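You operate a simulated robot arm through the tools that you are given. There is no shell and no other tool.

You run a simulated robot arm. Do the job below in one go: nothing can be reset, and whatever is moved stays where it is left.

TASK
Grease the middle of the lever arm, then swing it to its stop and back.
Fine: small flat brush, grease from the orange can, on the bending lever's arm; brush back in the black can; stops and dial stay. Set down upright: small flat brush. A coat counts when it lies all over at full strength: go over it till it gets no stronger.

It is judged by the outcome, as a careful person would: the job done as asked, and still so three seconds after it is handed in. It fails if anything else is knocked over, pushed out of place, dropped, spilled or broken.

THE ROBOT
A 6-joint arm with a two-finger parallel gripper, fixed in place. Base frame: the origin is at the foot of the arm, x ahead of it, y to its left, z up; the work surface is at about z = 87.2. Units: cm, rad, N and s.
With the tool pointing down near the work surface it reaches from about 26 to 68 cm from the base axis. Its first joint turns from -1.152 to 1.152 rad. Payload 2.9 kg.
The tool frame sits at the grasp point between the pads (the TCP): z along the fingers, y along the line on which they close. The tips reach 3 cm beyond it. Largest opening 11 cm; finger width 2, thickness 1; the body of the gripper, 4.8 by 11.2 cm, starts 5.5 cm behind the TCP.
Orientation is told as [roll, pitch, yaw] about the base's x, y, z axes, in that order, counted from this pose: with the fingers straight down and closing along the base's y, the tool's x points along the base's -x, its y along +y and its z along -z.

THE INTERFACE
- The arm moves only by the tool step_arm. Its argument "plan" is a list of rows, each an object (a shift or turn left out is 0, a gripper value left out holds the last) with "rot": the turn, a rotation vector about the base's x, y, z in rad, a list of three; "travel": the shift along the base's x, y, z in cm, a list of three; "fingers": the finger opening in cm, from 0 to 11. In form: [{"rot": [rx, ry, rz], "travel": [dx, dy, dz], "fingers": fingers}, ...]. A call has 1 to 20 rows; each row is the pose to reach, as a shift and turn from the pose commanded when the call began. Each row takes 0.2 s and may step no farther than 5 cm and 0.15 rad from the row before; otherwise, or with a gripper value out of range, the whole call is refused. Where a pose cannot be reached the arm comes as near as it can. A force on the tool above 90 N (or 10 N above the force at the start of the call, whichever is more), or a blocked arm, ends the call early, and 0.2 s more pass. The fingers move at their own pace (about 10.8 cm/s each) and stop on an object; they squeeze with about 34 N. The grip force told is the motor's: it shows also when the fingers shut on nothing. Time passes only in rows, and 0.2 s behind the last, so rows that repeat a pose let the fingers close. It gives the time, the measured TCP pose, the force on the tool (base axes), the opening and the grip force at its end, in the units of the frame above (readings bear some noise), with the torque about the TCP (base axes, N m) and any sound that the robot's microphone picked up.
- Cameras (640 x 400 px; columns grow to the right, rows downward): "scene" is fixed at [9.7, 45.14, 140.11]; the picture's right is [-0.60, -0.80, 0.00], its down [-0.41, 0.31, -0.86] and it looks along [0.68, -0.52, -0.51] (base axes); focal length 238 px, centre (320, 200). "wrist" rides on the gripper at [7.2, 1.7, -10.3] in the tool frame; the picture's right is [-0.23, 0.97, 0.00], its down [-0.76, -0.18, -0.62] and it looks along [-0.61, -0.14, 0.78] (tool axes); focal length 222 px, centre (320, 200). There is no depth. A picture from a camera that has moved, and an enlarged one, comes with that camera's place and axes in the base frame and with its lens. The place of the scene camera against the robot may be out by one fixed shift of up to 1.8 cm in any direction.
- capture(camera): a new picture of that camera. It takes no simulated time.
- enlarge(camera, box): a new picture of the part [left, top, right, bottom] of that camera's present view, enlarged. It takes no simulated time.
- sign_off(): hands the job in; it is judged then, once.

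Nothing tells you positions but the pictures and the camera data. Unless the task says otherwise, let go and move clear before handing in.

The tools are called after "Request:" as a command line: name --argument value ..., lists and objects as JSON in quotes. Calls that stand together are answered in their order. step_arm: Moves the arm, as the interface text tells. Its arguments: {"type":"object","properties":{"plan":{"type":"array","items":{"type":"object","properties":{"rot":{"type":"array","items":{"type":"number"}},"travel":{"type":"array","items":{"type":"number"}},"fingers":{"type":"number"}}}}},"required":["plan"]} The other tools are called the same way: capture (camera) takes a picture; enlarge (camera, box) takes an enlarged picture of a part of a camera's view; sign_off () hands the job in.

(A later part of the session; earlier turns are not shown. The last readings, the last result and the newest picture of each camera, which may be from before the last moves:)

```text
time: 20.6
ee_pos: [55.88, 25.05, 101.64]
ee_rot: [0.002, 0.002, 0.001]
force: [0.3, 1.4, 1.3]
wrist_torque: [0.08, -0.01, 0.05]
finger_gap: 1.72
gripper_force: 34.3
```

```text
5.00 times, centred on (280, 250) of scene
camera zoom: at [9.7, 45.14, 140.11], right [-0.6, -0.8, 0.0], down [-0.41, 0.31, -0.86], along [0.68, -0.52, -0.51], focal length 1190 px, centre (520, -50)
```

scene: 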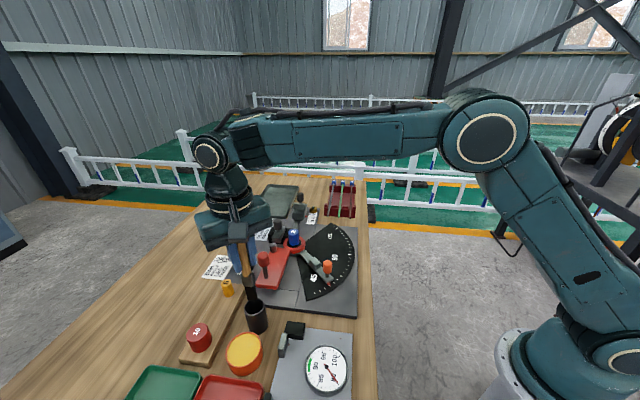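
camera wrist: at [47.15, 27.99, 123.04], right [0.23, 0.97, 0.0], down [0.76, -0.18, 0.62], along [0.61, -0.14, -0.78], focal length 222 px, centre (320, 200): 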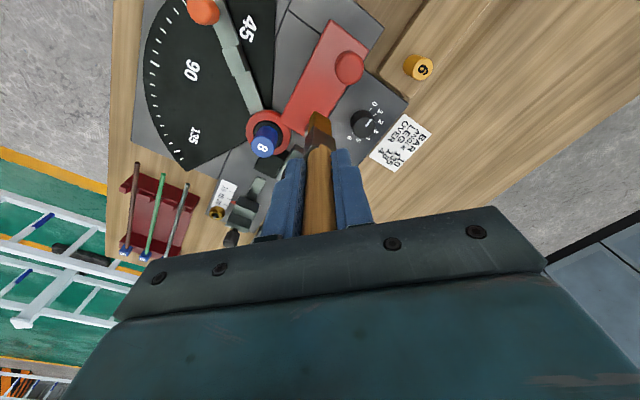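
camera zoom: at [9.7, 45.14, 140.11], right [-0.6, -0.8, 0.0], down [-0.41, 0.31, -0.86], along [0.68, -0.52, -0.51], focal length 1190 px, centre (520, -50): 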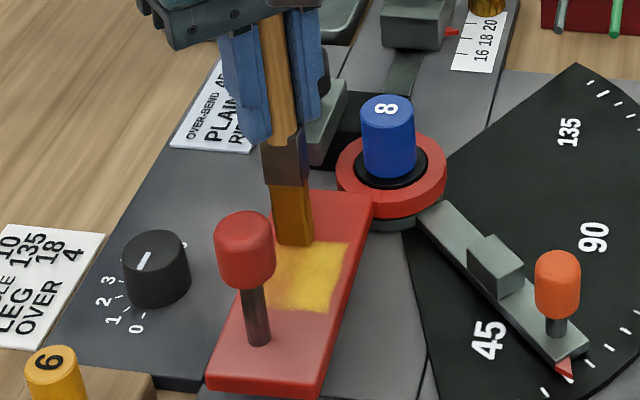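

The second lane came out weaker because the brush is running dry. I'll go back for more grease, raised well over the handle cap.

Request:
step_arm --plan '[{"travel": [0, 0, 5]}, {"travel": [0, 0, 10]}, {"travel": [-3, 2.7, 10.5]}, {"travel": [-6, 5.4, 10.5]}, {"travel": [-9, 8.1, 10.5]}, {"travel": [-12, 10.8, 10.5]}, {"travel": [-15, 13.5, 10.5]}, {"travel": [-17.7, 16.3, 10.5]}, {"travel": [-17.7, 16.3, 6]}, {"travel": [-17.7, 16.3, 2]}, {"travel": [-17.7, 16.3, -0.3]}, {"travel": [-17.7, 16.3, -0.8]}, {"travel": [-17.7, 16.3, -0.8]}]'

Request:
enlarge --camera "wrist" --box '[260, 60, 380, 180]'

Request:
enlarge --camera "scene" --box '[240, 200, 320, 280]'

```text
time: 23.4
ee_pos: [40.89, 44.22, 102.92]
ee_rot: [-0.001, 0.001, 0.0]
force: [-0.3, -0.4, -0.3]
wrist_torque: [-0.01, -0.03, -0.01]
finger_gap: 1.73
gripper_force: 34.1
out of reach, approached as far as the arm can: row 9, 10, 11, 12, 13
```

```text
3.33 times, centred on (320, 120) of wrist
camera zoom: at [33.62, 45.94, 113.23], right [0.23, 0.97, 0.0], down [0.76, -0.18, 0.62], along [0.61, -0.14, -0.78], focal length 740 px, centre (320, 467)
```

zoom: 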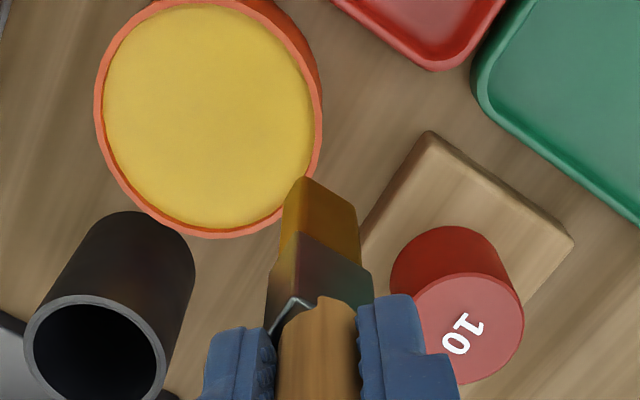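

```text
5.00 times, centred on (280, 240) of scene
camera zoom: at [9.7, 45.14, 140.11], right [-0.6, -0.8, 0.0], down [-0.41, 0.31, -0.86], along [0.68, -0.52, -0.51], focal length 1190 px, centre (520, 0)
```

zoom: 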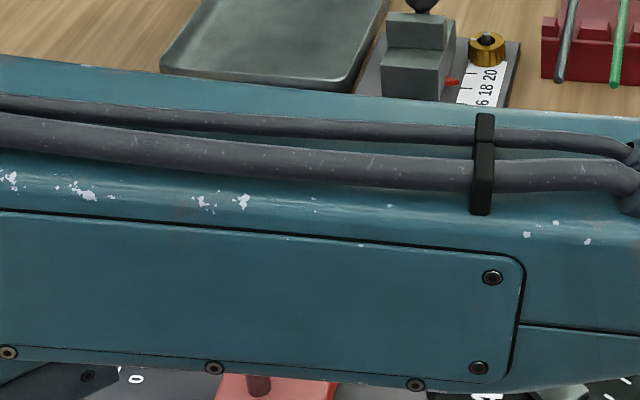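

The arm stopped at (40.9, 44.2) instead of (38.3, 41.4) and reported it out of reach, with the brush hovering beside the can. I'll look at the whole scene before moving.

Request:
capture --camera "scene"

Request:
capture --camera "wrist"

```text
taken
```

scene: 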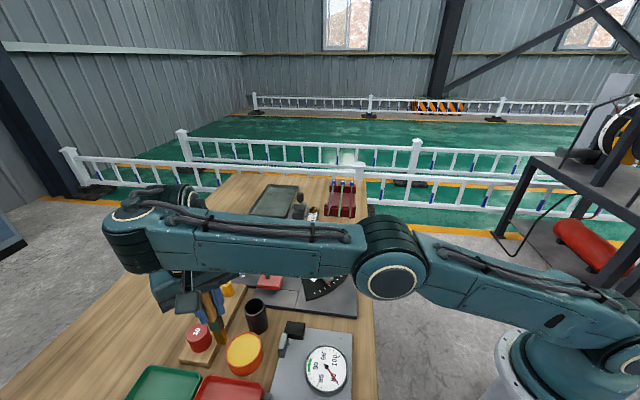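

```text
taken
camera wrist: at [33.62, 45.94, 113.23], right [0.23, 0.97, 0.0], down [0.76, -0.18, 0.62], along [0.61, -0.14, -0.78], focal length 222 px, centre (320, 200)
```

wrist: 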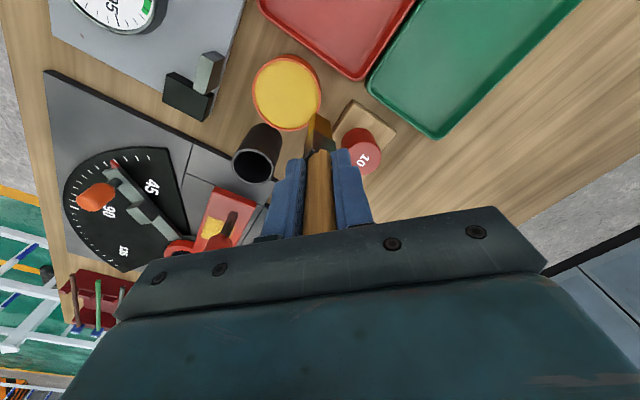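

The arm has flipped to an elbow-down posture: the high, near-stretched waypoint at about (56, 25, 112) straightened the elbow. Nothing appears to have been touched. I'll rise gently here, over open table, and see how it responds before getting the elbow back up.

Request:
step_arm --plan '[{"travel": [2.2, 2.4, 3.5]}, {"travel": [2.2, 2.4, 3.5]}]'

Request:
capture --camera "scene"

```text
time: 24.0
ee_pos: [43.25, 46.34, 106.24]
ee_rot: [0.001, 0.001, -0.025]
force: [-1.0, 1.7, -0.7]
wrist_torque: [-0.11, -0.08, 0.05]
finger_gap: 1.7
gripper_force: 33.8
out of reach, approached as far as the arm can: row 1
```

```text
taken
```

scene: 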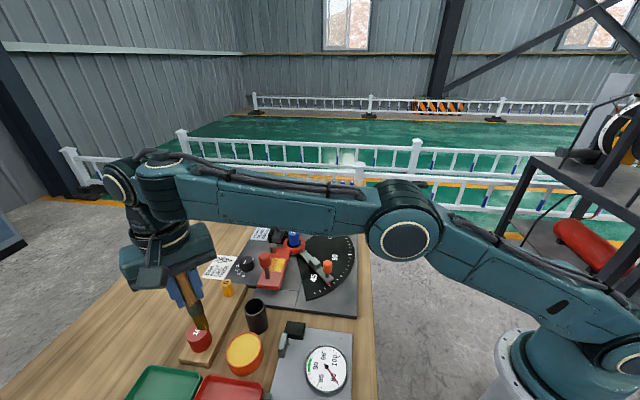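

The commanded pose is clamped to where the arm actually is, and the elbow is now close to straight. I'll move up a little, straightening it further over clear table, to try to bring the elbow back up.

Request:
step_arm --plan '[{"travel": [0, 0, 4.5]}, {"travel": [-1, -1, 7]}, {"travel": [-1, -1, 7]}]'

Request:
capture --camera "scene"

```text
time: 24.8
ee_pos: [42.27, 45.45, 113.33]
ee_rot: [0.001, 0.0, -0.001]
force: [-0.1, 0.3, -1.3]
wrist_torque: [-0.03, 0.0, 0.01]
finger_gap: 1.72
gripper_force: 33.8
```

```text
taken
```

scene: 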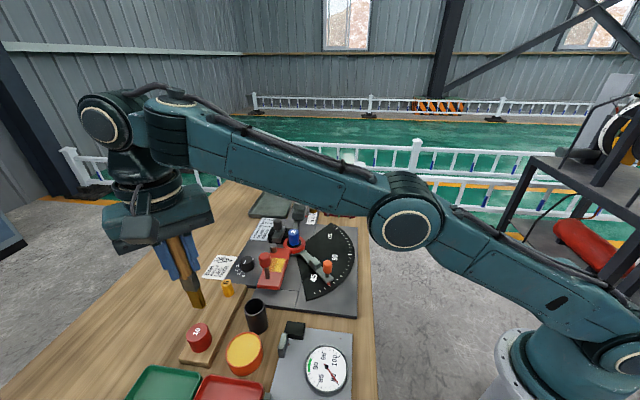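

Still elbow-down, but it's straightening. I'll extend a bit further up and out over clear table.

Request:
step_arm --plan '[{"travel": [1.0, 1.1, 4.7]}, {"travel": [1.0, 1.1, 4.7]}]'

Request:
capture --camera "scene"

```text
time: 25.4
ee_pos: [41.77, 45.03, 115.7]
ee_rot: [0.003, 0.001, -0.001]
force: [0.6, -0.5, -0.8]
wrist_torque: [0.0, 0.01, -0.02]
finger_gap: 1.72
gripper_force: 33.7
out of reach, approached as far as the arm can: row 1, 2
```

```text
taken
```

scene: 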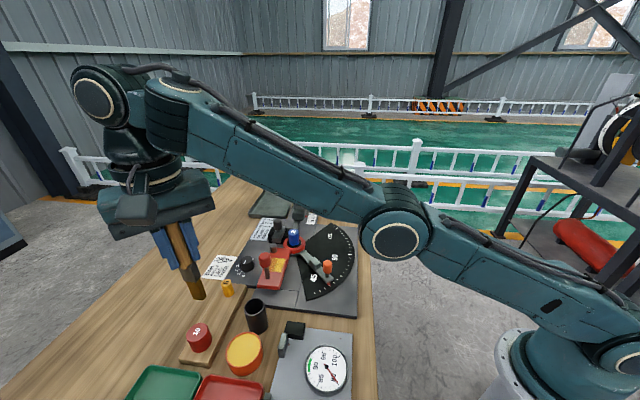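

The arm is now straight at its limit. I'll retract one step inward and see which way the elbow folds.

Request:
step_arm --plan '[{"travel": [-2, -2, 2]}, {"travel": [-4, -4, 3]}, {"travel": [-4, -4, 3]}]'

Request:
capture --camera "scene"

```text
time: 26.2
ee_pos: [37.49, 40.98, 118.54]
ee_rot: [0.001, -0.001, 0.0]
force: [0.3, 0.7, -0.8]
wrist_torque: [-0.02, 0.0, 0.01]
finger_gap: 1.72
gripper_force: 34.4
```

```text
taken
```

scene: 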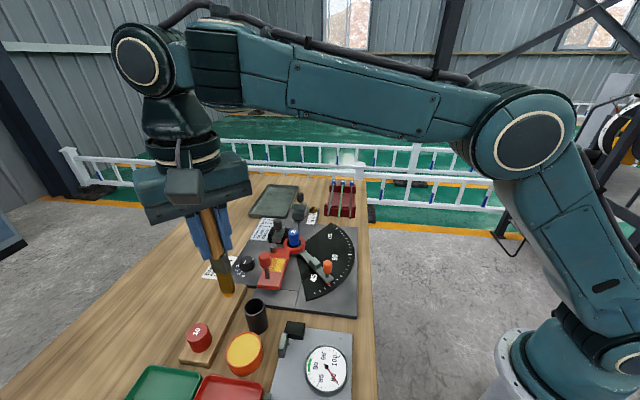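

The elbow is back up. I'll keep away from the far-and-high region from now on. Now I descend over the orange can to just above the grease.

Request:
step_arm --plan '[{"travel": [0.8, 0.4, -4]}, {"travel": [0.8, 0.4, -8]}, {"travel": [0.8, 0.4, -12]}, {"travel": [0.8, 0.4, -15]}, {"travel": [0.8, 0.4, -16.8]}, {"travel": [0.8, 0.4, -16.8]}]'

Request:
enlarge --camera "wrist" --box '[260, 60, 380, 180]'

Request:
enlarge --camera "scene" --box '[205, 280, 295, 370]'

```text
time: 27.6
ee_pos: [38.8, 41.42, 101.83]
ee_rot: [0.003, -0.001, 0.0]
force: [0.3, -0.4, -0.7]
wrist_torque: [0.02, 0.04, 0.01]
finger_gap: 1.75
gripper_force: 34.4
```

```text
3.33 times, centred on (320, 120) of wrist
camera zoom: at [31.47, 43.19, 112.15], right [0.23, 0.97, 0.0], down [0.76, -0.18, 0.62], along [0.61, -0.14, -0.78], focal length 740 px, centre (320, 467)
```

zoom: 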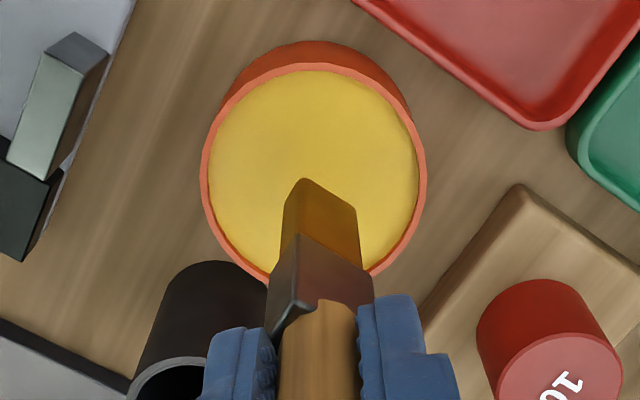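

```text
4.44 times, centred on (250, 325) of scene
camera zoom: at [9.7, 45.14, 140.11], right [-0.6, -0.8, 0.0], down [-0.41, 0.31, -0.86], along [0.68, -0.52, -0.51], focal length 1058 px, centre (631, -356)
```

zoom: 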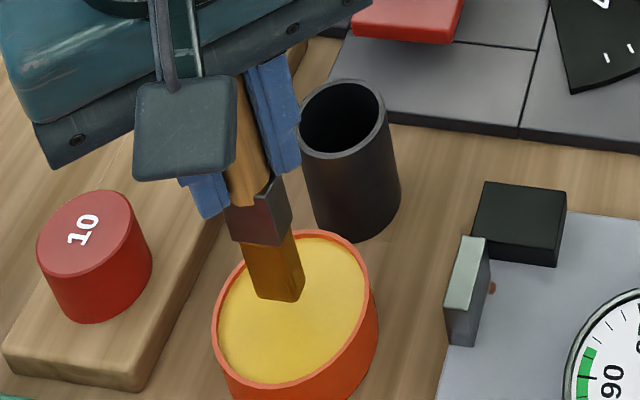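

It's centred and not yet touching. I'll lower the last bit and hold for a moment to load.

Request:
step_arm --plan '[{"travel": [-0.3, 0, -0.4]}, {"travel": [-0.3, 0, -0.7]}, {"travel": [-0.3, 0, -0.85]}, {"travel": [-0.3, 0, -0.85]}]'

Request:
enlarge --camera "wrist" --box '[260, 60, 380, 180]'

```text
time: 28.6
ee_pos: [38.26, 41.52, 101.03]
ee_rot: [0.002, 0.0, -0.001]
force: [1.5, 0.1, -0.1]
wrist_torque: [-0.01, 0.01, 0.02]
finger_gap: 1.72
gripper_force: 34.0
```

```text
3.33 times, centred on (320, 120) of wrist
camera zoom: at [31.08, 43.16, 111.43], right [0.23, 0.97, 0.0], down [0.76, -0.18, 0.62], along [0.61, -0.14, -0.78], focal length 740 px, centre (320, 467)
```

zoom: 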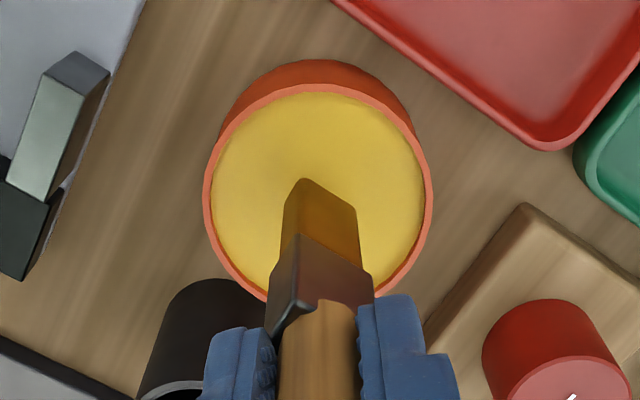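

No contact yet at z 101.0, so I'll continue down in finer steps.

Request:
step_arm --plan '[{"travel": [0, 0, -0.15]}, {"travel": [0, 0, -0.3]}, {"travel": [0, 0, -0.3]}]'

Request:
enlarge --camera "wrist" --box '[260, 60, 380, 180]'

```text
time: 29.4
ee_pos: [38.22, 41.34, 100.83]
ee_rot: [0.002, 0.002, 0.001]
force: [0.3, -0.2, -1.0]
wrist_torque: [0.01, 0.01, -0.02]
finger_gap: 1.72
gripper_force: 33.7
```

```text
3.33 times, centred on (320, 120) of wrist
camera zoom: at [31.09, 43.07, 111.15], right [0.23, 0.97, 0.0], down [0.76, -0.18, 0.62], along [0.61, -0.14, -0.78], focal length 740 px, centre (320, 467)
```

zoom: 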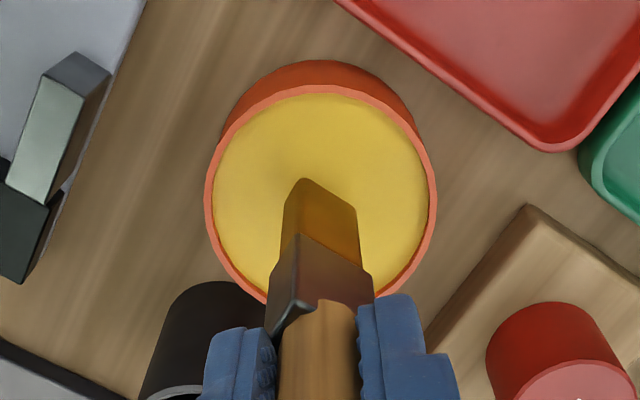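

Request:
step_arm --plan '[{"travel": [0, 0, -0.15]}, {"travel": [0, 0, -0.3]}, {"travel": [0, 0, -0.3]}]'

Request:
enlarge --camera "wrist" --box '[260, 60, 380, 180]'

```text
time: 30.2
ee_pos: [38.23, 41.45, 100.54]
ee_rot: [0.002, 0.001, 0.0]
force: [0.6, 0.4, -0.5]
wrist_torque: [0.0, 0.01, -0.01]
finger_gap: 1.71
gripper_force: 33.6
```

```text
3.33 times, centred on (320, 120) of wrist
camera zoom: at [31.1, 43.13, 110.85], right [0.23, 0.97, 0.0], down [0.76, -0.18, 0.62], along [0.61, -0.14, -0.78], focal length 740 px, centre (320, 467)
```

zoom: 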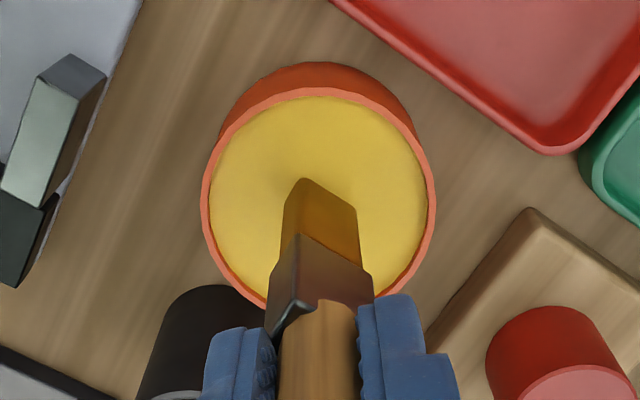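

Request:
step_arm --plan '[{"travel": [0, 0, -0.12]}, {"travel": [0, 0, -0.24]}, {"travel": [0, 0, -0.24]}]'

Request:
enlarge --camera "scene" --box '[215, 290, 285, 370]'

```text
time: 31.0
ee_pos: [38.26, 41.35, 100.32]
ee_rot: [0.004, 0.0, -0.001]
force: [-0.4, 1.3, 6.1]
wrist_torque: [0.23, -0.09, 0.03]
finger_gap: 1.72
gripper_force: 34.5
```

```text
5.00 times, centred on (250, 330) of scene
camera zoom: at [9.69, 45.14, 140.12], right [-0.6, -0.8, 0.0], down [-0.41, 0.31, -0.86], along [0.68, -0.52, -0.51], focal length 1190 px, centre (670, -450)
```

zoom: 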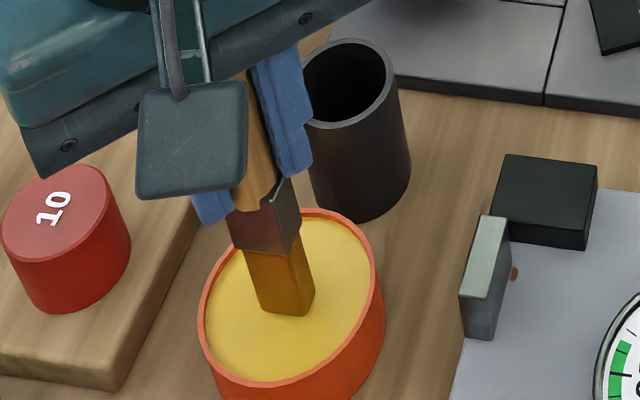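

Contact at z≈100.3 with a gentle 6 N. I'll swirl slightly in the grease to load the bristles, then lift to check.

Request:
step_arm --plan '[{"travel": [0.4, 0, -0.03]}, {"travel": [0, 0.4, -0.03]}, {"travel": [-0.4, 0, -0.03]}, {"travel": [0, -0.4, -0.03]}, {"travel": [0, 0, -0.03]}, {"travel": [0, 0, 1]}, {"travel": [0, 0, 3]}, {"travel": [0, 0, 3]}]'

Request:
enlarge --camera "wrist" --box '[260, 60, 380, 180]'

Request:
enlarge --camera "scene" --box '[205, 280, 295, 370]'

Request:
enlarge --camera "scene" --box '[240, 210, 320, 290]'

```text
time: 32.8
ee_pos: [38.29, 41.43, 103.18]
ee_rot: [0.0, 0.0, 0.0]
force: [0.1, -0.7, -0.9]
wrist_torque: [0.0, 0.0, -0.02]
finger_gap: 1.74
gripper_force: 34.2
```

```text
3.33 times, centred on (320, 120) of wrist
camera zoom: at [31.17, 43.14, 113.57], right [0.23, 0.97, 0.0], down [0.76, -0.18, 0.62], along [0.61, -0.14, -0.78], focal length 740 px, centre (320, 467)
```

zoom: 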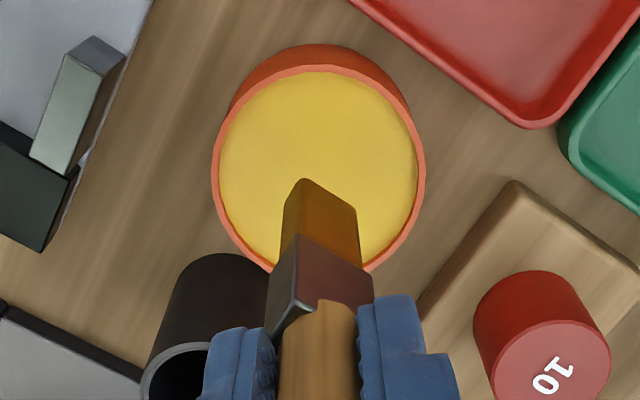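

```text
4.44 times, centred on (250, 325) of scene
camera zoom: at [9.7, 45.14, 140.11], right [-0.6, -0.8, 0.0], down [-0.41, 0.31, -0.86], along [0.68, -0.52, -0.51], focal length 1058 px, centre (631, -356)
```

zoom: 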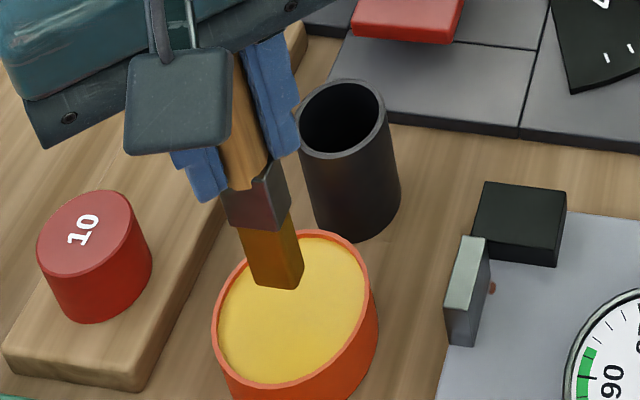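

```text
5.00 times, centred on (280, 250) of scene
camera zoom: at [9.7, 45.14, 140.11], right [-0.6, -0.8, 0.0], down [-0.41, 0.31, -0.86], along [0.68, -0.52, -0.51], focal length 1190 px, centre (520, -50)
```

zoom: 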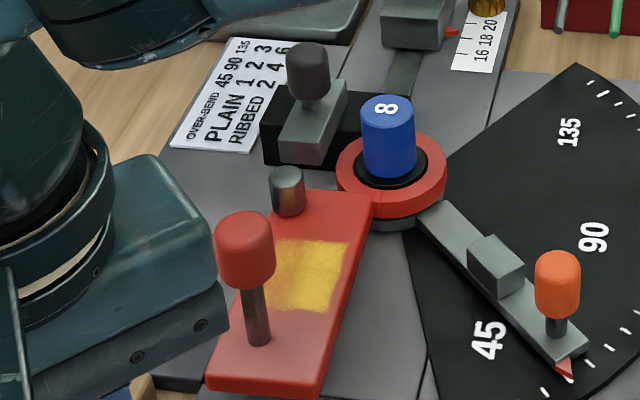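

The bristles are loaded and the patch's near-handle side is still the weaker one. I'll travel around the low-x side of the lever handle, keeping below the stretch limit, to the weak lane.

Request:
step_arm --plan '[{"travel": [0.5, -1.5, 4]}, {"travel": [2, -6, 5]}, {"travel": [3.5, -10.5, 5]}, {"travel": [5.5, -15, 5]}, {"travel": [8.5, -16.4, 4]}, {"travel": [12.5, -17.2, 2]}, {"travel": [16, -16.6, 1]}, {"travel": [17.6, -16.35, -0.5]}, {"travel": [17.6, -16.35, -1.2]}, {"travel": [17.6, -16.35, -1.4]}, {"travel": [17.6, -16.35, -1.4]}]'

Request:
enlarge --camera "wrist" --box '[240, 60, 400, 180]'

Request:
enlarge --camera "scene" --box '[240, 210, 320, 290]'

```text
time: 35.2
ee_pos: [55.85, 24.99, 101.72]
ee_rot: [0.002, 0.0, 0.0]
force: [0.5, -0.6, -1.0]
wrist_torque: [-0.01, -0.03, 0.0]
finger_gap: 1.68
gripper_force: 33.7
```

```text
3.33 times, centred on (320, 120) of wrist
camera zoom: at [48.62, 26.66, 112.1], right [0.23, 0.97, 0.0], down [0.76, -0.18, 0.62], along [0.61, -0.14, -0.78], focal length 740 px, centre (320, 467)
```

zoom: 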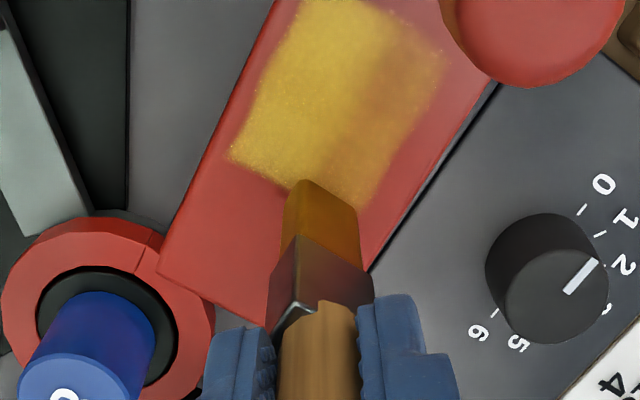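

```text
5.00 times, centred on (280, 250) of scene
camera zoom: at [9.7, 45.14, 140.11], right [-0.6, -0.8, 0.0], down [-0.41, 0.31, -0.86], along [0.68, -0.52, -0.51], focal length 1190 px, centre (520, -50)
```

zoom: 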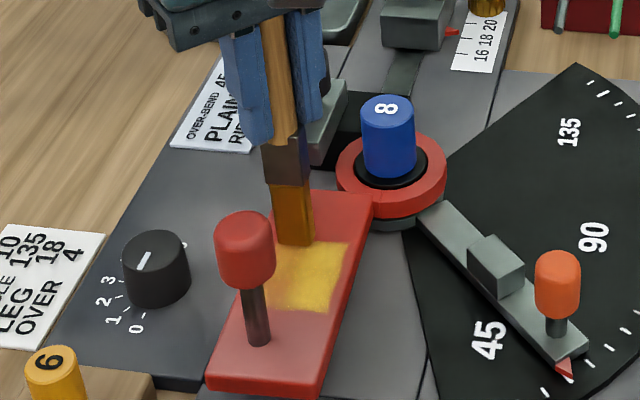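

The brush is over the weak lane but not pressing yet. I'll lower it a touch.

Request:
step_arm --plan '[{"travel": [0, 0, -0.12]}, {"travel": [0, 0, -0.12]}]'

```text
time: 35.8
ee_pos: [55.82, 24.98, 101.64]
ee_rot: [0.004, -0.003, 0.0]
force: [0.2, -1.4, 7.6]
wrist_torque: [-0.1, -0.19, 0.0]
finger_gap: 1.71
gripper_force: 34.1
```

Contact at 7.6 N. I'll stroke this lane forward and back, reaching a bit nearer to both ends of the patch.

Request:
step_arm --plan '[{"travel": [0.25, -0.25, 0]}, {"travel": [-0.4, 0.4, 0]}, {"travel": [-1.05, 1.05, 0]}, {"travel": [-1.7, 1.7, 0]}, {"travel": [-2.35, 2.35, 0]}, {"travel": [-2.75, 2.75, 0]}, {"travel": [-2.1, 2.1, 0]}, {"travel": [-1.45, 1.45, 0]}, {"travel": [-0.8, 0.8, 0]}, {"travel": [-0.1, 0.1, 0]}, {"travel": [0.25, -0.25, 0]}, {"travel": [0.25, -0.25, 0]}]'

Request:
enlarge --camera "wrist" --box '[240, 60, 400, 180]'

Request:
enlarge --camera "scene" --box '[240, 210, 320, 290]'

```text
time: 38.4
ee_pos: [56.14, 24.78, 101.66]
ee_rot: [0.0, 0.001, 0.001]
force: [-0.4, 1.8, 3.4]
wrist_torque: [0.15, 0.07, 0.03]
finger_gap: 1.73
gripper_force: 33.9
```

```text
3.33 times, centred on (320, 120) of wrist
camera zoom: at [48.92, 26.38, 112.09], right [0.23, 0.97, 0.0], down [0.76, -0.18, 0.62], along [0.61, -0.14, -0.78], focal length 740 px, centre (320, 467)
```

zoom: 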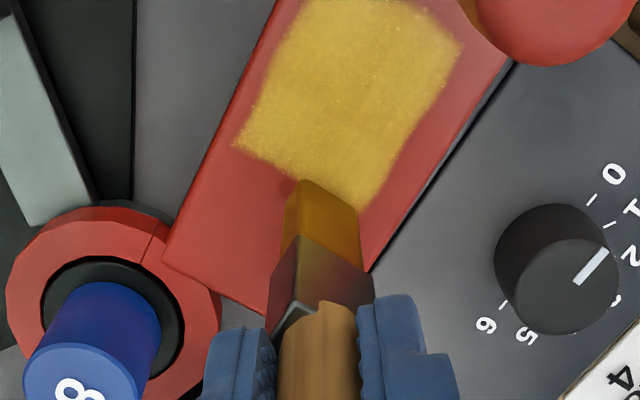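

```text
5.00 times, centred on (280, 250) of scene
camera zoom: at [9.69, 45.14, 140.12], right [-0.6, -0.8, 0.0], down [-0.41, 0.31, -0.86], along [0.68, -0.52, -0.51], focal length 1190 px, centre (520, -50)
```

zoom: 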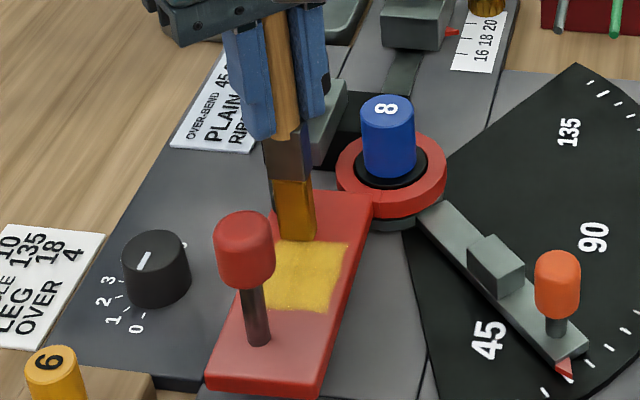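

The whole patch is now evenly yellow. I'll keep going over the middle and far lanes to see whether it still gets stronger.

Request:
step_arm --plan '[{"travel": [-0.7, -0.7, 0]}, {"travel": [-1.4, 0, 0]}, {"travel": [-2.1, 0.7, 0]}, {"travel": [-2.8, 1.4, 0]}, {"travel": [-3.5, 2.1, 0]}, {"travel": [-3.9, 2.5, 0]}, {"travel": [-4.6, 1.8, 0]}, {"travel": [-4.9, 2.1, 0]}, {"travel": [-4.2, 1.4, 0]}, {"travel": [-3.5, 0.7, 0]}, {"travel": [-2.8, 0, 0]}, {"travel": [-2.1, -0.7, 0]}, {"travel": [-1.4, -1.4, 0]}, {"travel": [-1.4, -1.4, 0]}]'

Request:
enlarge --camera "wrist" --box '[240, 60, 400, 180]'

Request:
enlarge --camera "scene" --box '[240, 210, 320, 290]'

```text
time: 41.4
ee_pos: [54.85, 23.31, 101.67]
ee_rot: [0.002, 0.004, 0.0]
force: [-0.8, -0.4, -0.4]
wrist_torque: [0.01, 0.02, 0.01]
finger_gap: 1.71
gripper_force: 34.1
```

```text
3.33 times, centred on (320, 120) of wrist
camera zoom: at [47.56, 25.06, 112.14], right [0.23, 0.97, 0.0], down [0.76, -0.18, 0.62], along [0.61, -0.14, -0.78], focal length 740 px, centre (320, 467)
```

zoom: 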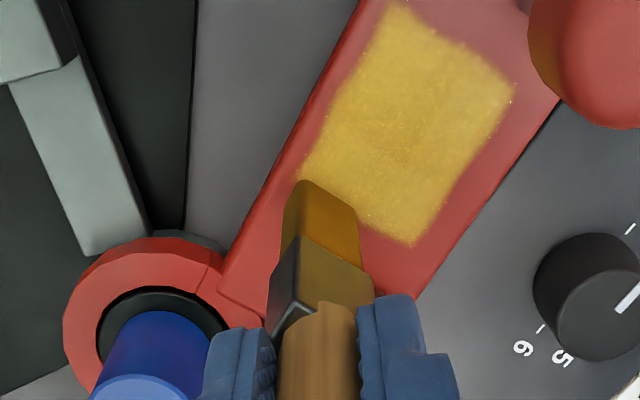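

```text
5.00 times, centred on (280, 250) of scene
camera zoom: at [9.7, 45.14, 140.11], right [-0.6, -0.8, 0.0], down [-0.41, 0.31, -0.86], along [0.68, -0.52, -0.51], focal length 1190 px, centre (520, -50)
```

zoom: 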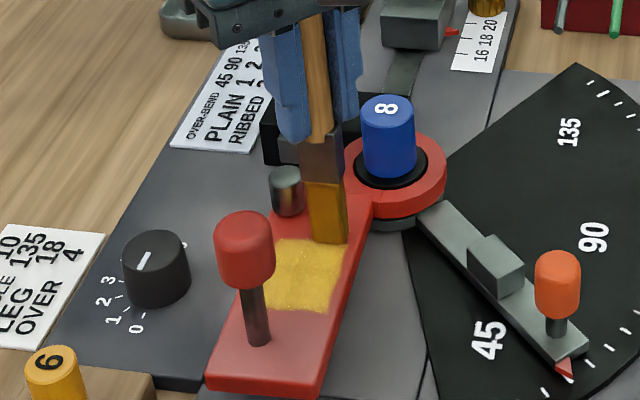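

It looks uniform now. I'll do one more full pass over all lanes with slightly firmer contact, then compare.

Request:
step_arm --plan '[{"travel": [0, 0, -0.1]}, {"travel": [-0.7, 0.7, -0.1]}, {"travel": [-1.4, 1.4, -0.1]}, {"travel": [-2.1, 2.1, -0.1]}, {"travel": [-2.8, 2.8, -0.1]}, {"travel": [-3.5, 3.5, -0.1]}, {"travel": [-3.2, 3.2, -0.1]}, {"travel": [-2.5, 3.9, -0.1]}, {"travel": [-1.8, 3.2, -0.1]}, {"travel": [-1.1, 2.5, -0.1]}, {"travel": [-0.4, 1.8, -0.1]}, {"travel": [0.3, 1.1, -0.1]}, {"travel": [0.7, 0.7, -0.1]}, {"travel": [1.4, 1.4, -0.1]}, {"travel": [0.7, 2.1, -0.1]}, {"travel": [0, 2.8, -0.1]}, {"travel": [-0.7, 3.5, -0.1]}, {"travel": [-1.4, 4.2, -0.1]}, {"travel": [-0.7, 3.5, -0.1]}, {"travel": [0, 2.8, -0.1]}]'

Request:
enlarge --camera "scene" --box '[240, 210, 320, 290]'

```text
time: 45.6
ee_pos: [54.56, 26.25, 101.6]
ee_rot: [0.001, 0.0, 0.001]
force: [-2.4, 6.0, 16.3]
wrist_torque: [0.69, 0.13, 0.05]
finger_gap: 1.73
gripper_force: 34.0
```

```text
5.00 times, centred on (280, 250) of scene
camera zoom: at [9.66, 45.14, 140.12], right [-0.6, -0.8, 0.0], down [-0.41, 0.31, -0.86], along [0.68, -0.52, -0.51], focal length 1190 px, centre (520, -50)
```

zoom: 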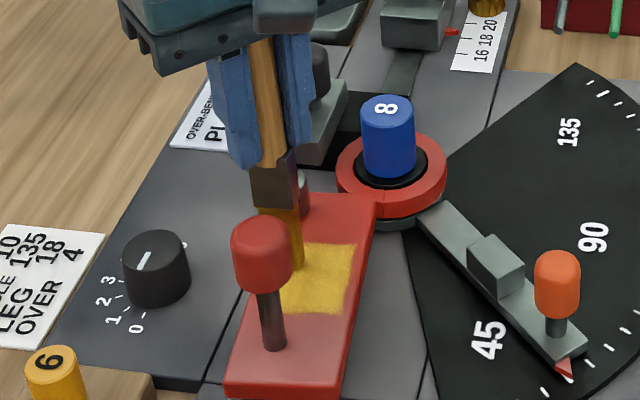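

The drag nudged the lever a few degrees toward the stop. It swings freely, and I'll bring it fully home later. I'll lift off and look at the coat.

Request:
step_arm --plan '[{"travel": [0, 0, 1.5]}, {"travel": [0, 0, 4]}, {"travel": [1, -3, 5]}, {"travel": [1.5, -6, 5]}, {"travel": [1.5, -6, 5]}]'

Request:
capture --camera "wrist"

Request:
enlarge --camera "wrist" --box '[280, 10, 440, 130]'

Request:
enlarge --camera "scene" --box '[240, 210, 320, 290]'

```text
time: 46.8
ee_pos: [56.33, 19.98, 106.55]
ee_rot: [0.001, 0.0, 0.0]
force: [-1.0, -0.2, -0.7]
wrist_torque: [0.02, 0.04, 0.0]
finger_gap: 1.71
gripper_force: 33.9
```

```text
taken
camera wrist: at [49.03, 21.79, 116.95], right [0.23, 0.97, 0.0], down [0.76, -0.18, 0.62], along [0.61, -0.14, -0.78], focal length 222 px, centre (320, 200)
```

wrist: 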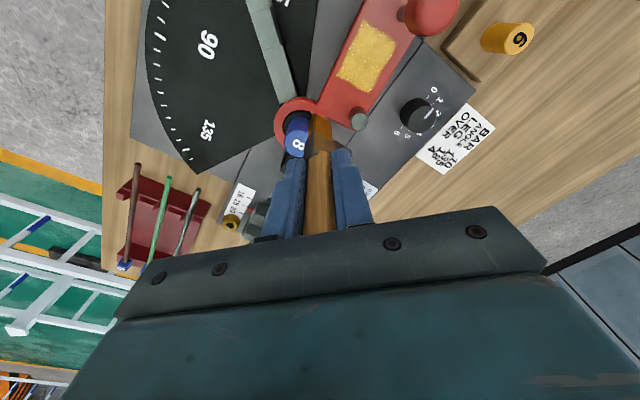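

```text
3.33 times, centred on (360, 70) of wrist
camera zoom: at [49.03, 21.79, 116.95], right [0.23, 0.97, 0.0], down [0.76, -0.18, 0.62], along [0.61, -0.14, -0.78], focal length 740 px, centre (187, 633)
```

zoom: 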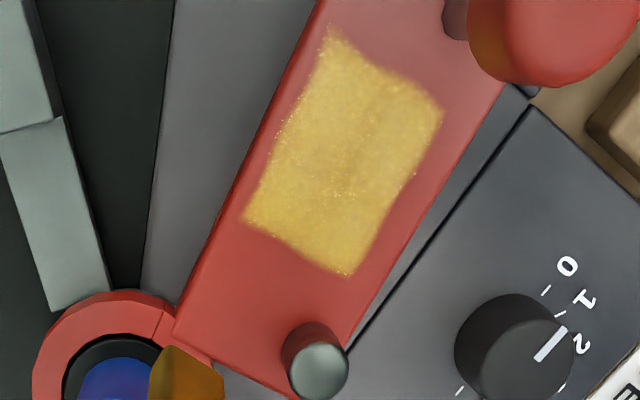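

```text
5.00 times, centred on (280, 250) of scene
camera zoom: at [9.7, 45.14, 140.11], right [-0.6, -0.8, 0.0], down [-0.41, 0.31, -0.86], along [0.68, -0.52, -0.51], focal length 1190 px, centre (520, -50)
```

zoom: 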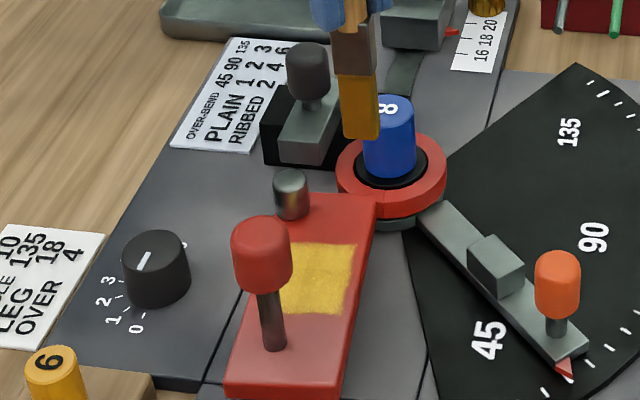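

The coat looks even, with maybe a slightly thinner strip in the middle. I'll reload and go over it again to be sure it's at full strength, returning by the low-x route.

Request:
step_arm --plan '[{"travel": [-4, 1.9, 0.5]}, {"travel": [-8, 3.8, 0.5]}, {"travel": [-10.2, 8, 0.5]}, {"travel": [-12.5, 12.3, 0.5]}, {"travel": [-14.8, 16.5, 0.5]}, {"travel": [-17.6, 20.4, 0]}, {"travel": [-17.75, 21.2, -3]}, {"travel": [-17.75, 21.2, -5.5]}, {"travel": [-17.75, 21.2, -6.1]}, {"travel": [-17.75, 21.2, -6.1]}]'

Request:
enlarge --camera "wrist" --box '[260, 60, 380, 180]'

Request:
enlarge --camera "scene" --box '[240, 210, 320, 290]'

```text
time: 49.0
ee_pos: [38.54, 41.3, 100.49]
ee_rot: [0.002, -0.001, -0.001]
force: [0.1, -0.8, -1.2]
wrist_torque: [0.02, 0.0, 0.01]
finger_gap: 1.69
gripper_force: 34.2
```

```text
3.33 times, centred on (320, 120) of wrist
camera zoom: at [31.26, 42.91, 110.86], right [0.23, 0.97, 0.0], down [0.76, -0.18, 0.62], along [0.61, -0.14, -0.78], focal length 740 px, centre (320, 467)
```

zoom: 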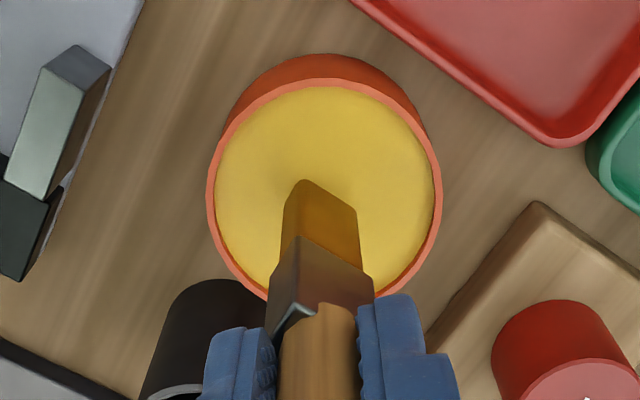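

```text
5.00 times, centred on (280, 250) of scene
camera zoom: at [9.7, 45.14, 140.11], right [-0.6, -0.8, 0.0], down [-0.41, 0.31, -0.86], along [0.68, -0.52, -0.51], focal length 1190 px, centre (520, -50)
```

zoom: 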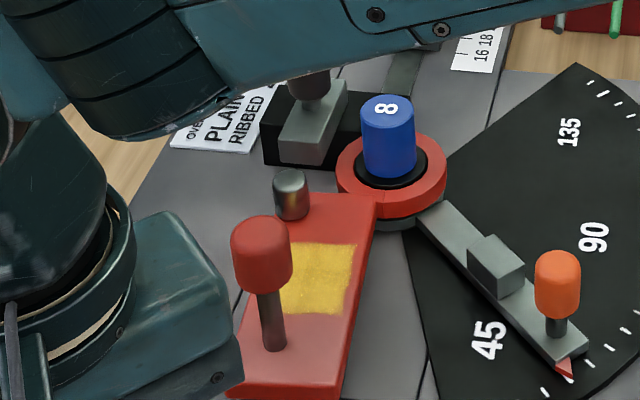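

Request:
step_arm --plan '[{"travel": [-0.2, 0, -0.15]}, {"travel": [-0.2, 0, -0.28]}, {"travel": [-0.2, 0, -0.28]}]'

```text
time: 49.8
ee_pos: [38.19, 41.32, 100.26]
ee_rot: [0.002, 0.001, 0.001]
force: [-2.0, -0.9, 4.1]
wrist_torque: [-0.1, 0.1, 0.03]
finger_gap: 1.72
gripper_force: 34.1
```

It's touching the grease gently (4 N). I'll swirl, then return to the arm. The lever now points about 142°, so I'll follow the patch where it is now.

Request:
step_arm --plan '[{"travel": [0.3, 0, 0]}, {"travel": [0, 0.3, 0]}, {"travel": [-0.2, -0.2, 0]}, {"travel": [0, 0, 2]}, {"travel": [0.5, -1.5, 6]}, {"travel": [2, -6, 7]}, {"travel": [3.5, -10.5, 7]}, {"travel": [5.5, -15, 7]}, {"travel": [8.5, -17, 6.5]}, {"travel": [12, -18.5, 5]}, {"travel": [16.2, -18.0, 3.5]}, {"travel": [16.2, -18.0, 1.8]}, {"travel": [16.2, -18.0, 1.4]}, {"travel": [16.2, -18.0, 1.4]}]'

Request:
enlarge --camera "wrist" --box '[240, 60, 400, 180]'

```text
time: 52.8
ee_pos: [54.43, 23.32, 101.53]
ee_rot: [0.001, -0.003, 0.0]
force: [0.5, -1.0, 7.5]
wrist_torque: [-0.15, -0.04, 0.0]
finger_gap: 1.75
gripper_force: 34.3
```

```text
3.33 times, centred on (320, 120) of wrist
camera zoom: at [47.2, 25.05, 112.0], right [0.23, 0.97, 0.0], down [0.76, -0.18, 0.62], along [0.61, -0.14, -0.78], focal length 740 px, centre (320, 467)
```

zoom: 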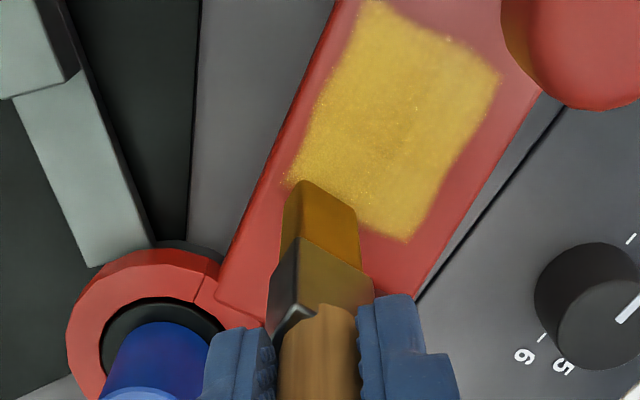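

Light contact at 7.5 N. I'll run a full three-lane pass over the patch.

Request:
step_arm --plan '[{"travel": [0.2, -0.15, 0.03]}, {"travel": [-0.6, 0.47, 0.03]}, {"travel": [-1.4, 1.08, 0.03]}, {"travel": [-2.2, 1.7, 0.03]}, {"travel": [-3.0, 2.3, 0.03]}, {"travel": [-3.65, 2.83, 0.03]}, {"travel": [-2.78, 3.42, 0.03]}, {"travel": [-2.1, 2.9, 0.03]}, {"travel": [-1.3, 2.26, 0.03]}, {"travel": [-0.5, 1.63, 0.03]}, {"travel": [0.2, 1.09, 0.03]}, {"travel": [0.75, 0.65, 0.03]}, {"travel": [1.3, 1.45, 0.03]}, {"travel": [0.6, 2.03, 0.03]}, {"travel": [-0.2, 2.65, 0.03]}, {"travel": [-1.0, 3.28, 0.03]}, {"travel": [-1.9, 4.0, 0.03]}, {"travel": [-1.0, 3.28, 0.03]}, {"travel": [-0.2, 2.65, 0.03]}, {"travel": [0.6, 2.03, 0.03]}]'

Request:
enlarge --camera "wrist" --box '[240, 60, 400, 180]'

Request:
enlarge --camera "scene" --box '[240, 210, 320, 290]'

```text
time: 57.0
ee_pos: [55.09, 25.44, 101.56]
ee_rot: [0.0, 0.001, 0.001]
force: [-1.0, -0.2, 1.2]
wrist_torque: [0.02, 0.01, -0.02]
finger_gap: 1.72
gripper_force: 34.0
```

```text
3.33 times, centred on (320, 120) of wrist
camera zoom: at [47.93, 27.13, 112.02], right [0.23, 0.97, 0.0], down [0.76, -0.18, 0.62], along [0.61, -0.14, -0.78], focal length 740 px, centre (320, 467)
```

zoom: 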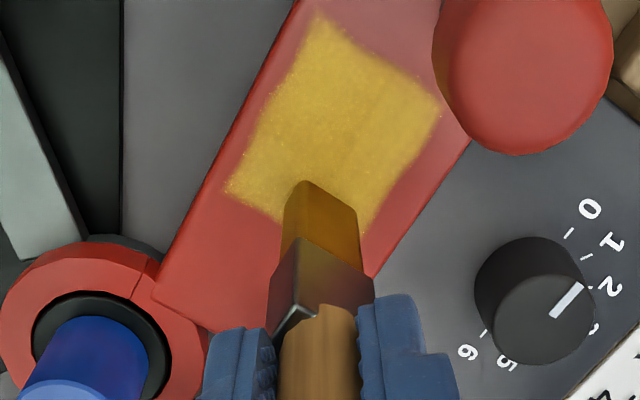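

```text
5.00 times, centred on (280, 250) of scene
camera zoom: at [9.69, 45.14, 140.11], right [-0.6, -0.8, 0.0], down [-0.41, 0.31, -0.86], along [0.68, -0.52, -0.51], focal length 1190 px, centre (520, -50)
```

zoom: 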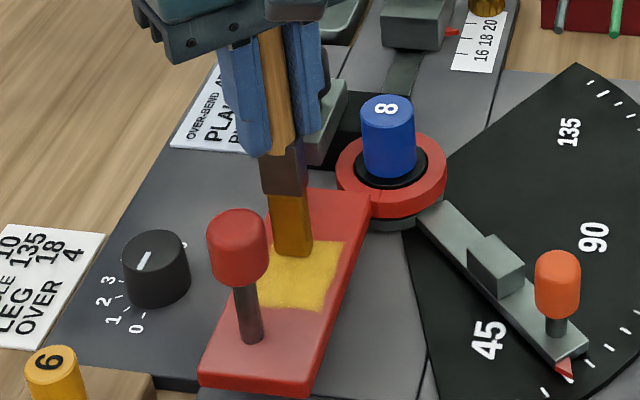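

The lever drifted back to about its starting angle. I'll lift off and compare the coat with before.

Request:
step_arm --plan '[{"travel": [0, 0, 1.5]}, {"travel": [0, 0, 4]}, {"travel": [0.5, -3, 5]}, {"travel": [1.0, -6, 5]}, {"travel": [1.0, -6, 5]}]'

Request:
enlarge --camera "wrist" --box '[280, 10, 440, 130]'

Request:
enlarge --camera "scene" --box '[220, 210, 370, 310]'

Request:
enlarge --camera "scene" --box '[255, 240, 305, 280]'

```text
time: 58.2
ee_pos: [56.19, 19.35, 106.54]
ee_rot: [0.001, 0.001, 0.0]
force: [-0.2, -0.5, 0.3]
wrist_torque: [-0.01, -0.04, -0.04]
finger_gap: 1.7
gripper_force: 34.0
```

```text
3.33 times, centred on (360, 70) of wrist
camera zoom: at [48.83, 21.05, 116.89], right [0.23, 0.97, 0.0], down [0.76, -0.18, 0.62], along [0.61, -0.14, -0.78], focal length 740 px, centre (187, 633)
```

zoom: 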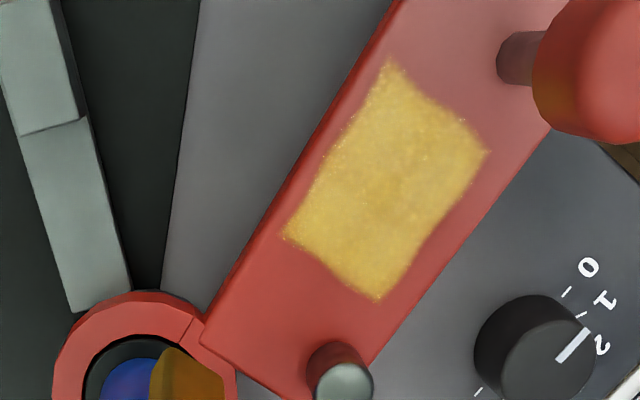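

```text
4.00 times, centred on (295, 260) of scene
camera zoom: at [9.7, 45.14, 140.11], right [-0.6, -0.8, 0.0], down [-0.41, 0.31, -0.86], along [0.68, -0.52, -0.51], focal length 952 px, centre (420, -40)
```

zoom: 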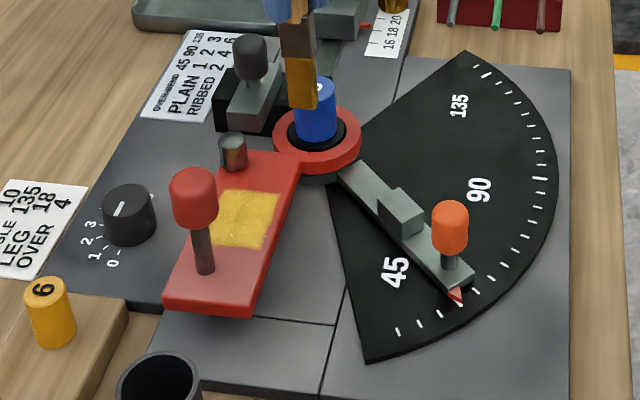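

```text
10.00 times, centred on (280, 260) of scene
camera zoom: at [9.7, 45.14, 140.11], right [-0.6, -0.8, 0.0], down [-0.41, 0.31, -0.86], along [0.68, -0.52, -0.51], focal length 2380 px, centre (720, -400)
```

zoom: 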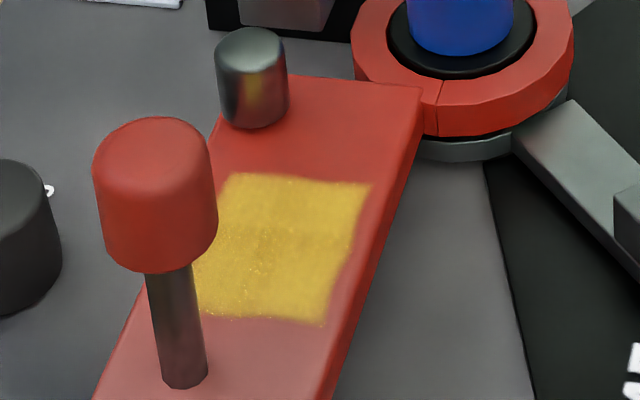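

The lever is back exactly at its starting place and the coat looks uniform. I'll do one more reload and pass to confirm it gets no stronger.

Request:
step_arm --plan '[{"travel": [-4, 2.5, 0.5]}, {"travel": [-8, 4.8, 0.5]}, {"travel": [-10.2, 8.9, 0.5]}, {"travel": [-12.5, 13.2, 0.5]}, {"travel": [-14.8, 17.4, 0.5]}, {"travel": [-17.6, 21.3, 0]}, {"travel": [-17.8, 22, -3]}, {"travel": [-17.8, 22, -5.5]}, {"travel": [-17.8, 22, -6.2]}, {"travel": [-17.8, 22, -6.35]}, {"travel": [-17.8, 22, -6.35]}]'

```text
time: 60.6
ee_pos: [38.41, 41.48, 100.34]
ee_rot: [0.001, -0.001, 0.0]
force: [0.2, -0.3, -1.5]
wrist_torque: [0.01, -0.02, -0.01]
finger_gap: 1.72
gripper_force: 33.4
```

Request:
step_arm --plan '[{"travel": [-0.1, -0.1, -0.12]}, {"travel": [-0.1, -0.1, -0.2]}, {"travel": [-0.1, -0.1, -0.2]}]'

```text
time: 61.4
ee_pos: [38.3, 41.32, 100.24]
ee_rot: [0.003, 0.0, 0.001]
force: [-0.4, -2.0, 7.1]
wrist_torque: [-0.16, -0.02, -0.01]
finger_gap: 1.71
gripper_force: 34.3
```

Request:
step_arm --plan '[{"travel": [0.3, 0, 0]}, {"travel": [0, 0.3, 0]}, {"travel": [-0.2, -0.2, 0]}, {"travel": [0, 0, 2]}, {"travel": [0.5, -1.5, 6]}, {"travel": [2, -6, 7]}, {"travel": [3.5, -10.5, 7]}, {"travel": [5.5, -15, 7]}, {"travel": [8.5, -17, 6.5]}, {"travel": [12, -18.5, 5]}, {"travel": [16.2, -17.8, 3.5]}, {"travel": [16.2, -17.8, 1.8]}, {"travel": [16.2, -17.8, 1.4]}, {"travel": [16.2, -17.8, 1.4]}]'

Request:
enlarge --camera "wrist" --box '[240, 60, 400, 180]'

```text
time: 64.4
ee_pos: [54.36, 23.38, 101.57]
ee_rot: [0.002, -0.003, 0.0]
force: [-0.1, -4.7, 15.4]
wrist_torque: [-0.5, -0.16, -0.07]
finger_gap: 1.71
gripper_force: 34.1
```

```text
3.33 times, centred on (320, 120) of wrist
camera zoom: at [47.11, 25.05, 111.96], right [0.23, 0.97, 0.0], down [0.76, -0.18, 0.62], along [0.61, -0.14, -0.78], focal length 740 px, centre (320, 467)
```

zoom: 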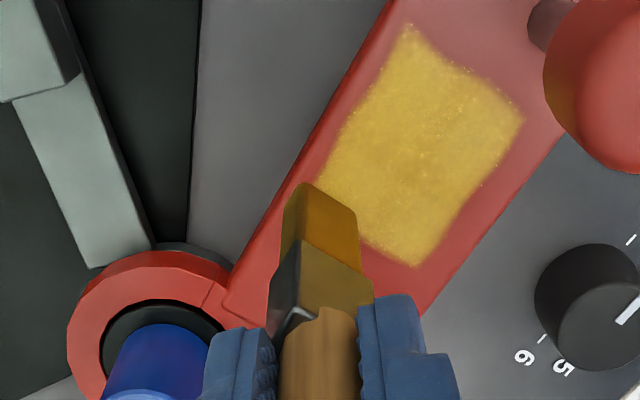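

Contact is a bit firm (15 N), so I'll ease it slightly and go over the three lanes again.

Request:
step_arm --plan '[{"travel": [0.35, 0.34, 0.07]}, {"travel": [-0.3, 0.98, 0.07]}, {"travel": [-0.95, 1.65, 0.07]}, {"travel": [-1.6, 2.33, 0.07]}, {"travel": [-2.2, 2.95, 0.07]}, {"travel": [-2.7, 3.46, 0.07]}, {"travel": [-1.81, 4.04, 0.07]}, {"travel": [-1.2, 3.4, 0.07]}, {"travel": [-0.5, 2.7, 0.07]}, {"travel": [0.2, 2.0, 0.07]}, {"travel": [0.75, 1.4, 0.07]}, {"travel": [1.1, 1.06, 0.07]}, {"travel": [1.84, 1.77, 0.07]}, {"travel": [1.2, 2.43, 0.07]}, {"travel": [0.5, 3.15, 0.07]}, {"travel": [-0.2, 3.87, 0.07]}, {"travel": [-1.0, 4.68, 0.07]}, {"travel": [-0.2, 3.87, 0.07]}, {"travel": [0.5, 3.15, 0.07]}, {"travel": [1.2, 2.43, 0.07]}]'

Request:
step_arm --plan '[{"travel": [0, 0, 1.5]}, {"travel": [0, 0, 4]}, {"travel": [0.5, -3, 5]}, {"travel": [1.0, -6, 5]}, {"travel": [1.0, -6, 5]}]'

Request:
enlarge --camera "wrist" --box '[280, 10, 440, 130]'

Request:
enlarge --camera "scene" --box '[255, 240, 305, 280]'

```text
time: 68.6
ee_pos: [55.62, 25.94, 101.58]
ee_rot: [0.002, -0.001, -0.001]
force: [-1.0, 3.6, 10.3]
wrist_torque: [0.38, 0.04, 0.04]
finger_gap: 1.75
gripper_force: 34.1
```

```text
time: 69.8
ee_pos: [56.66, 19.88, 106.49]
ee_rot: [0.001, 0.001, 0.0]
force: [0.2, 0.2, -0.3]
wrist_torque: [0.01, 0.03, -0.02]
finger_gap: 1.72
gripper_force: 34.3
```

```text
3.33 times, centred on (360, 70) of wrist
camera zoom: at [49.34, 21.56, 116.81], right [0.23, 0.97, 0.0], down [0.76, -0.18, 0.62], along [0.61, -0.14, -0.78], focal length 740 px, centre (187, 633)
```

zoom: 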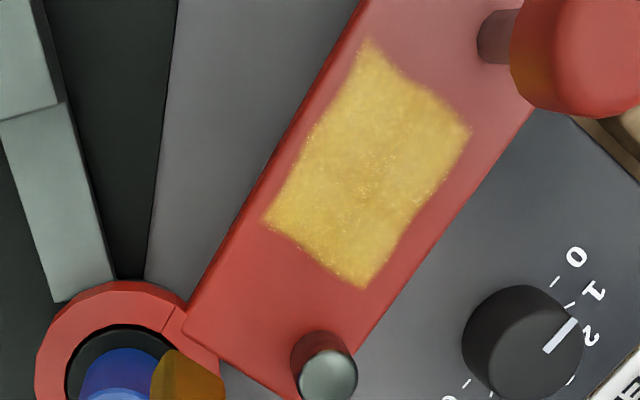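

```text
10.00 times, centred on (280, 260) of scene
camera zoom: at [9.7, 45.14, 140.11], right [-0.6, -0.8, 0.0], down [-0.41, 0.31, -0.86], along [0.68, -0.52, -0.51], focal length 2380 px, centre (720, -400)
```

zoom: 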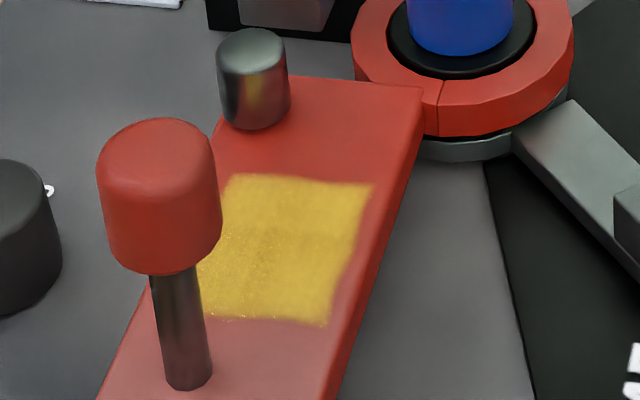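

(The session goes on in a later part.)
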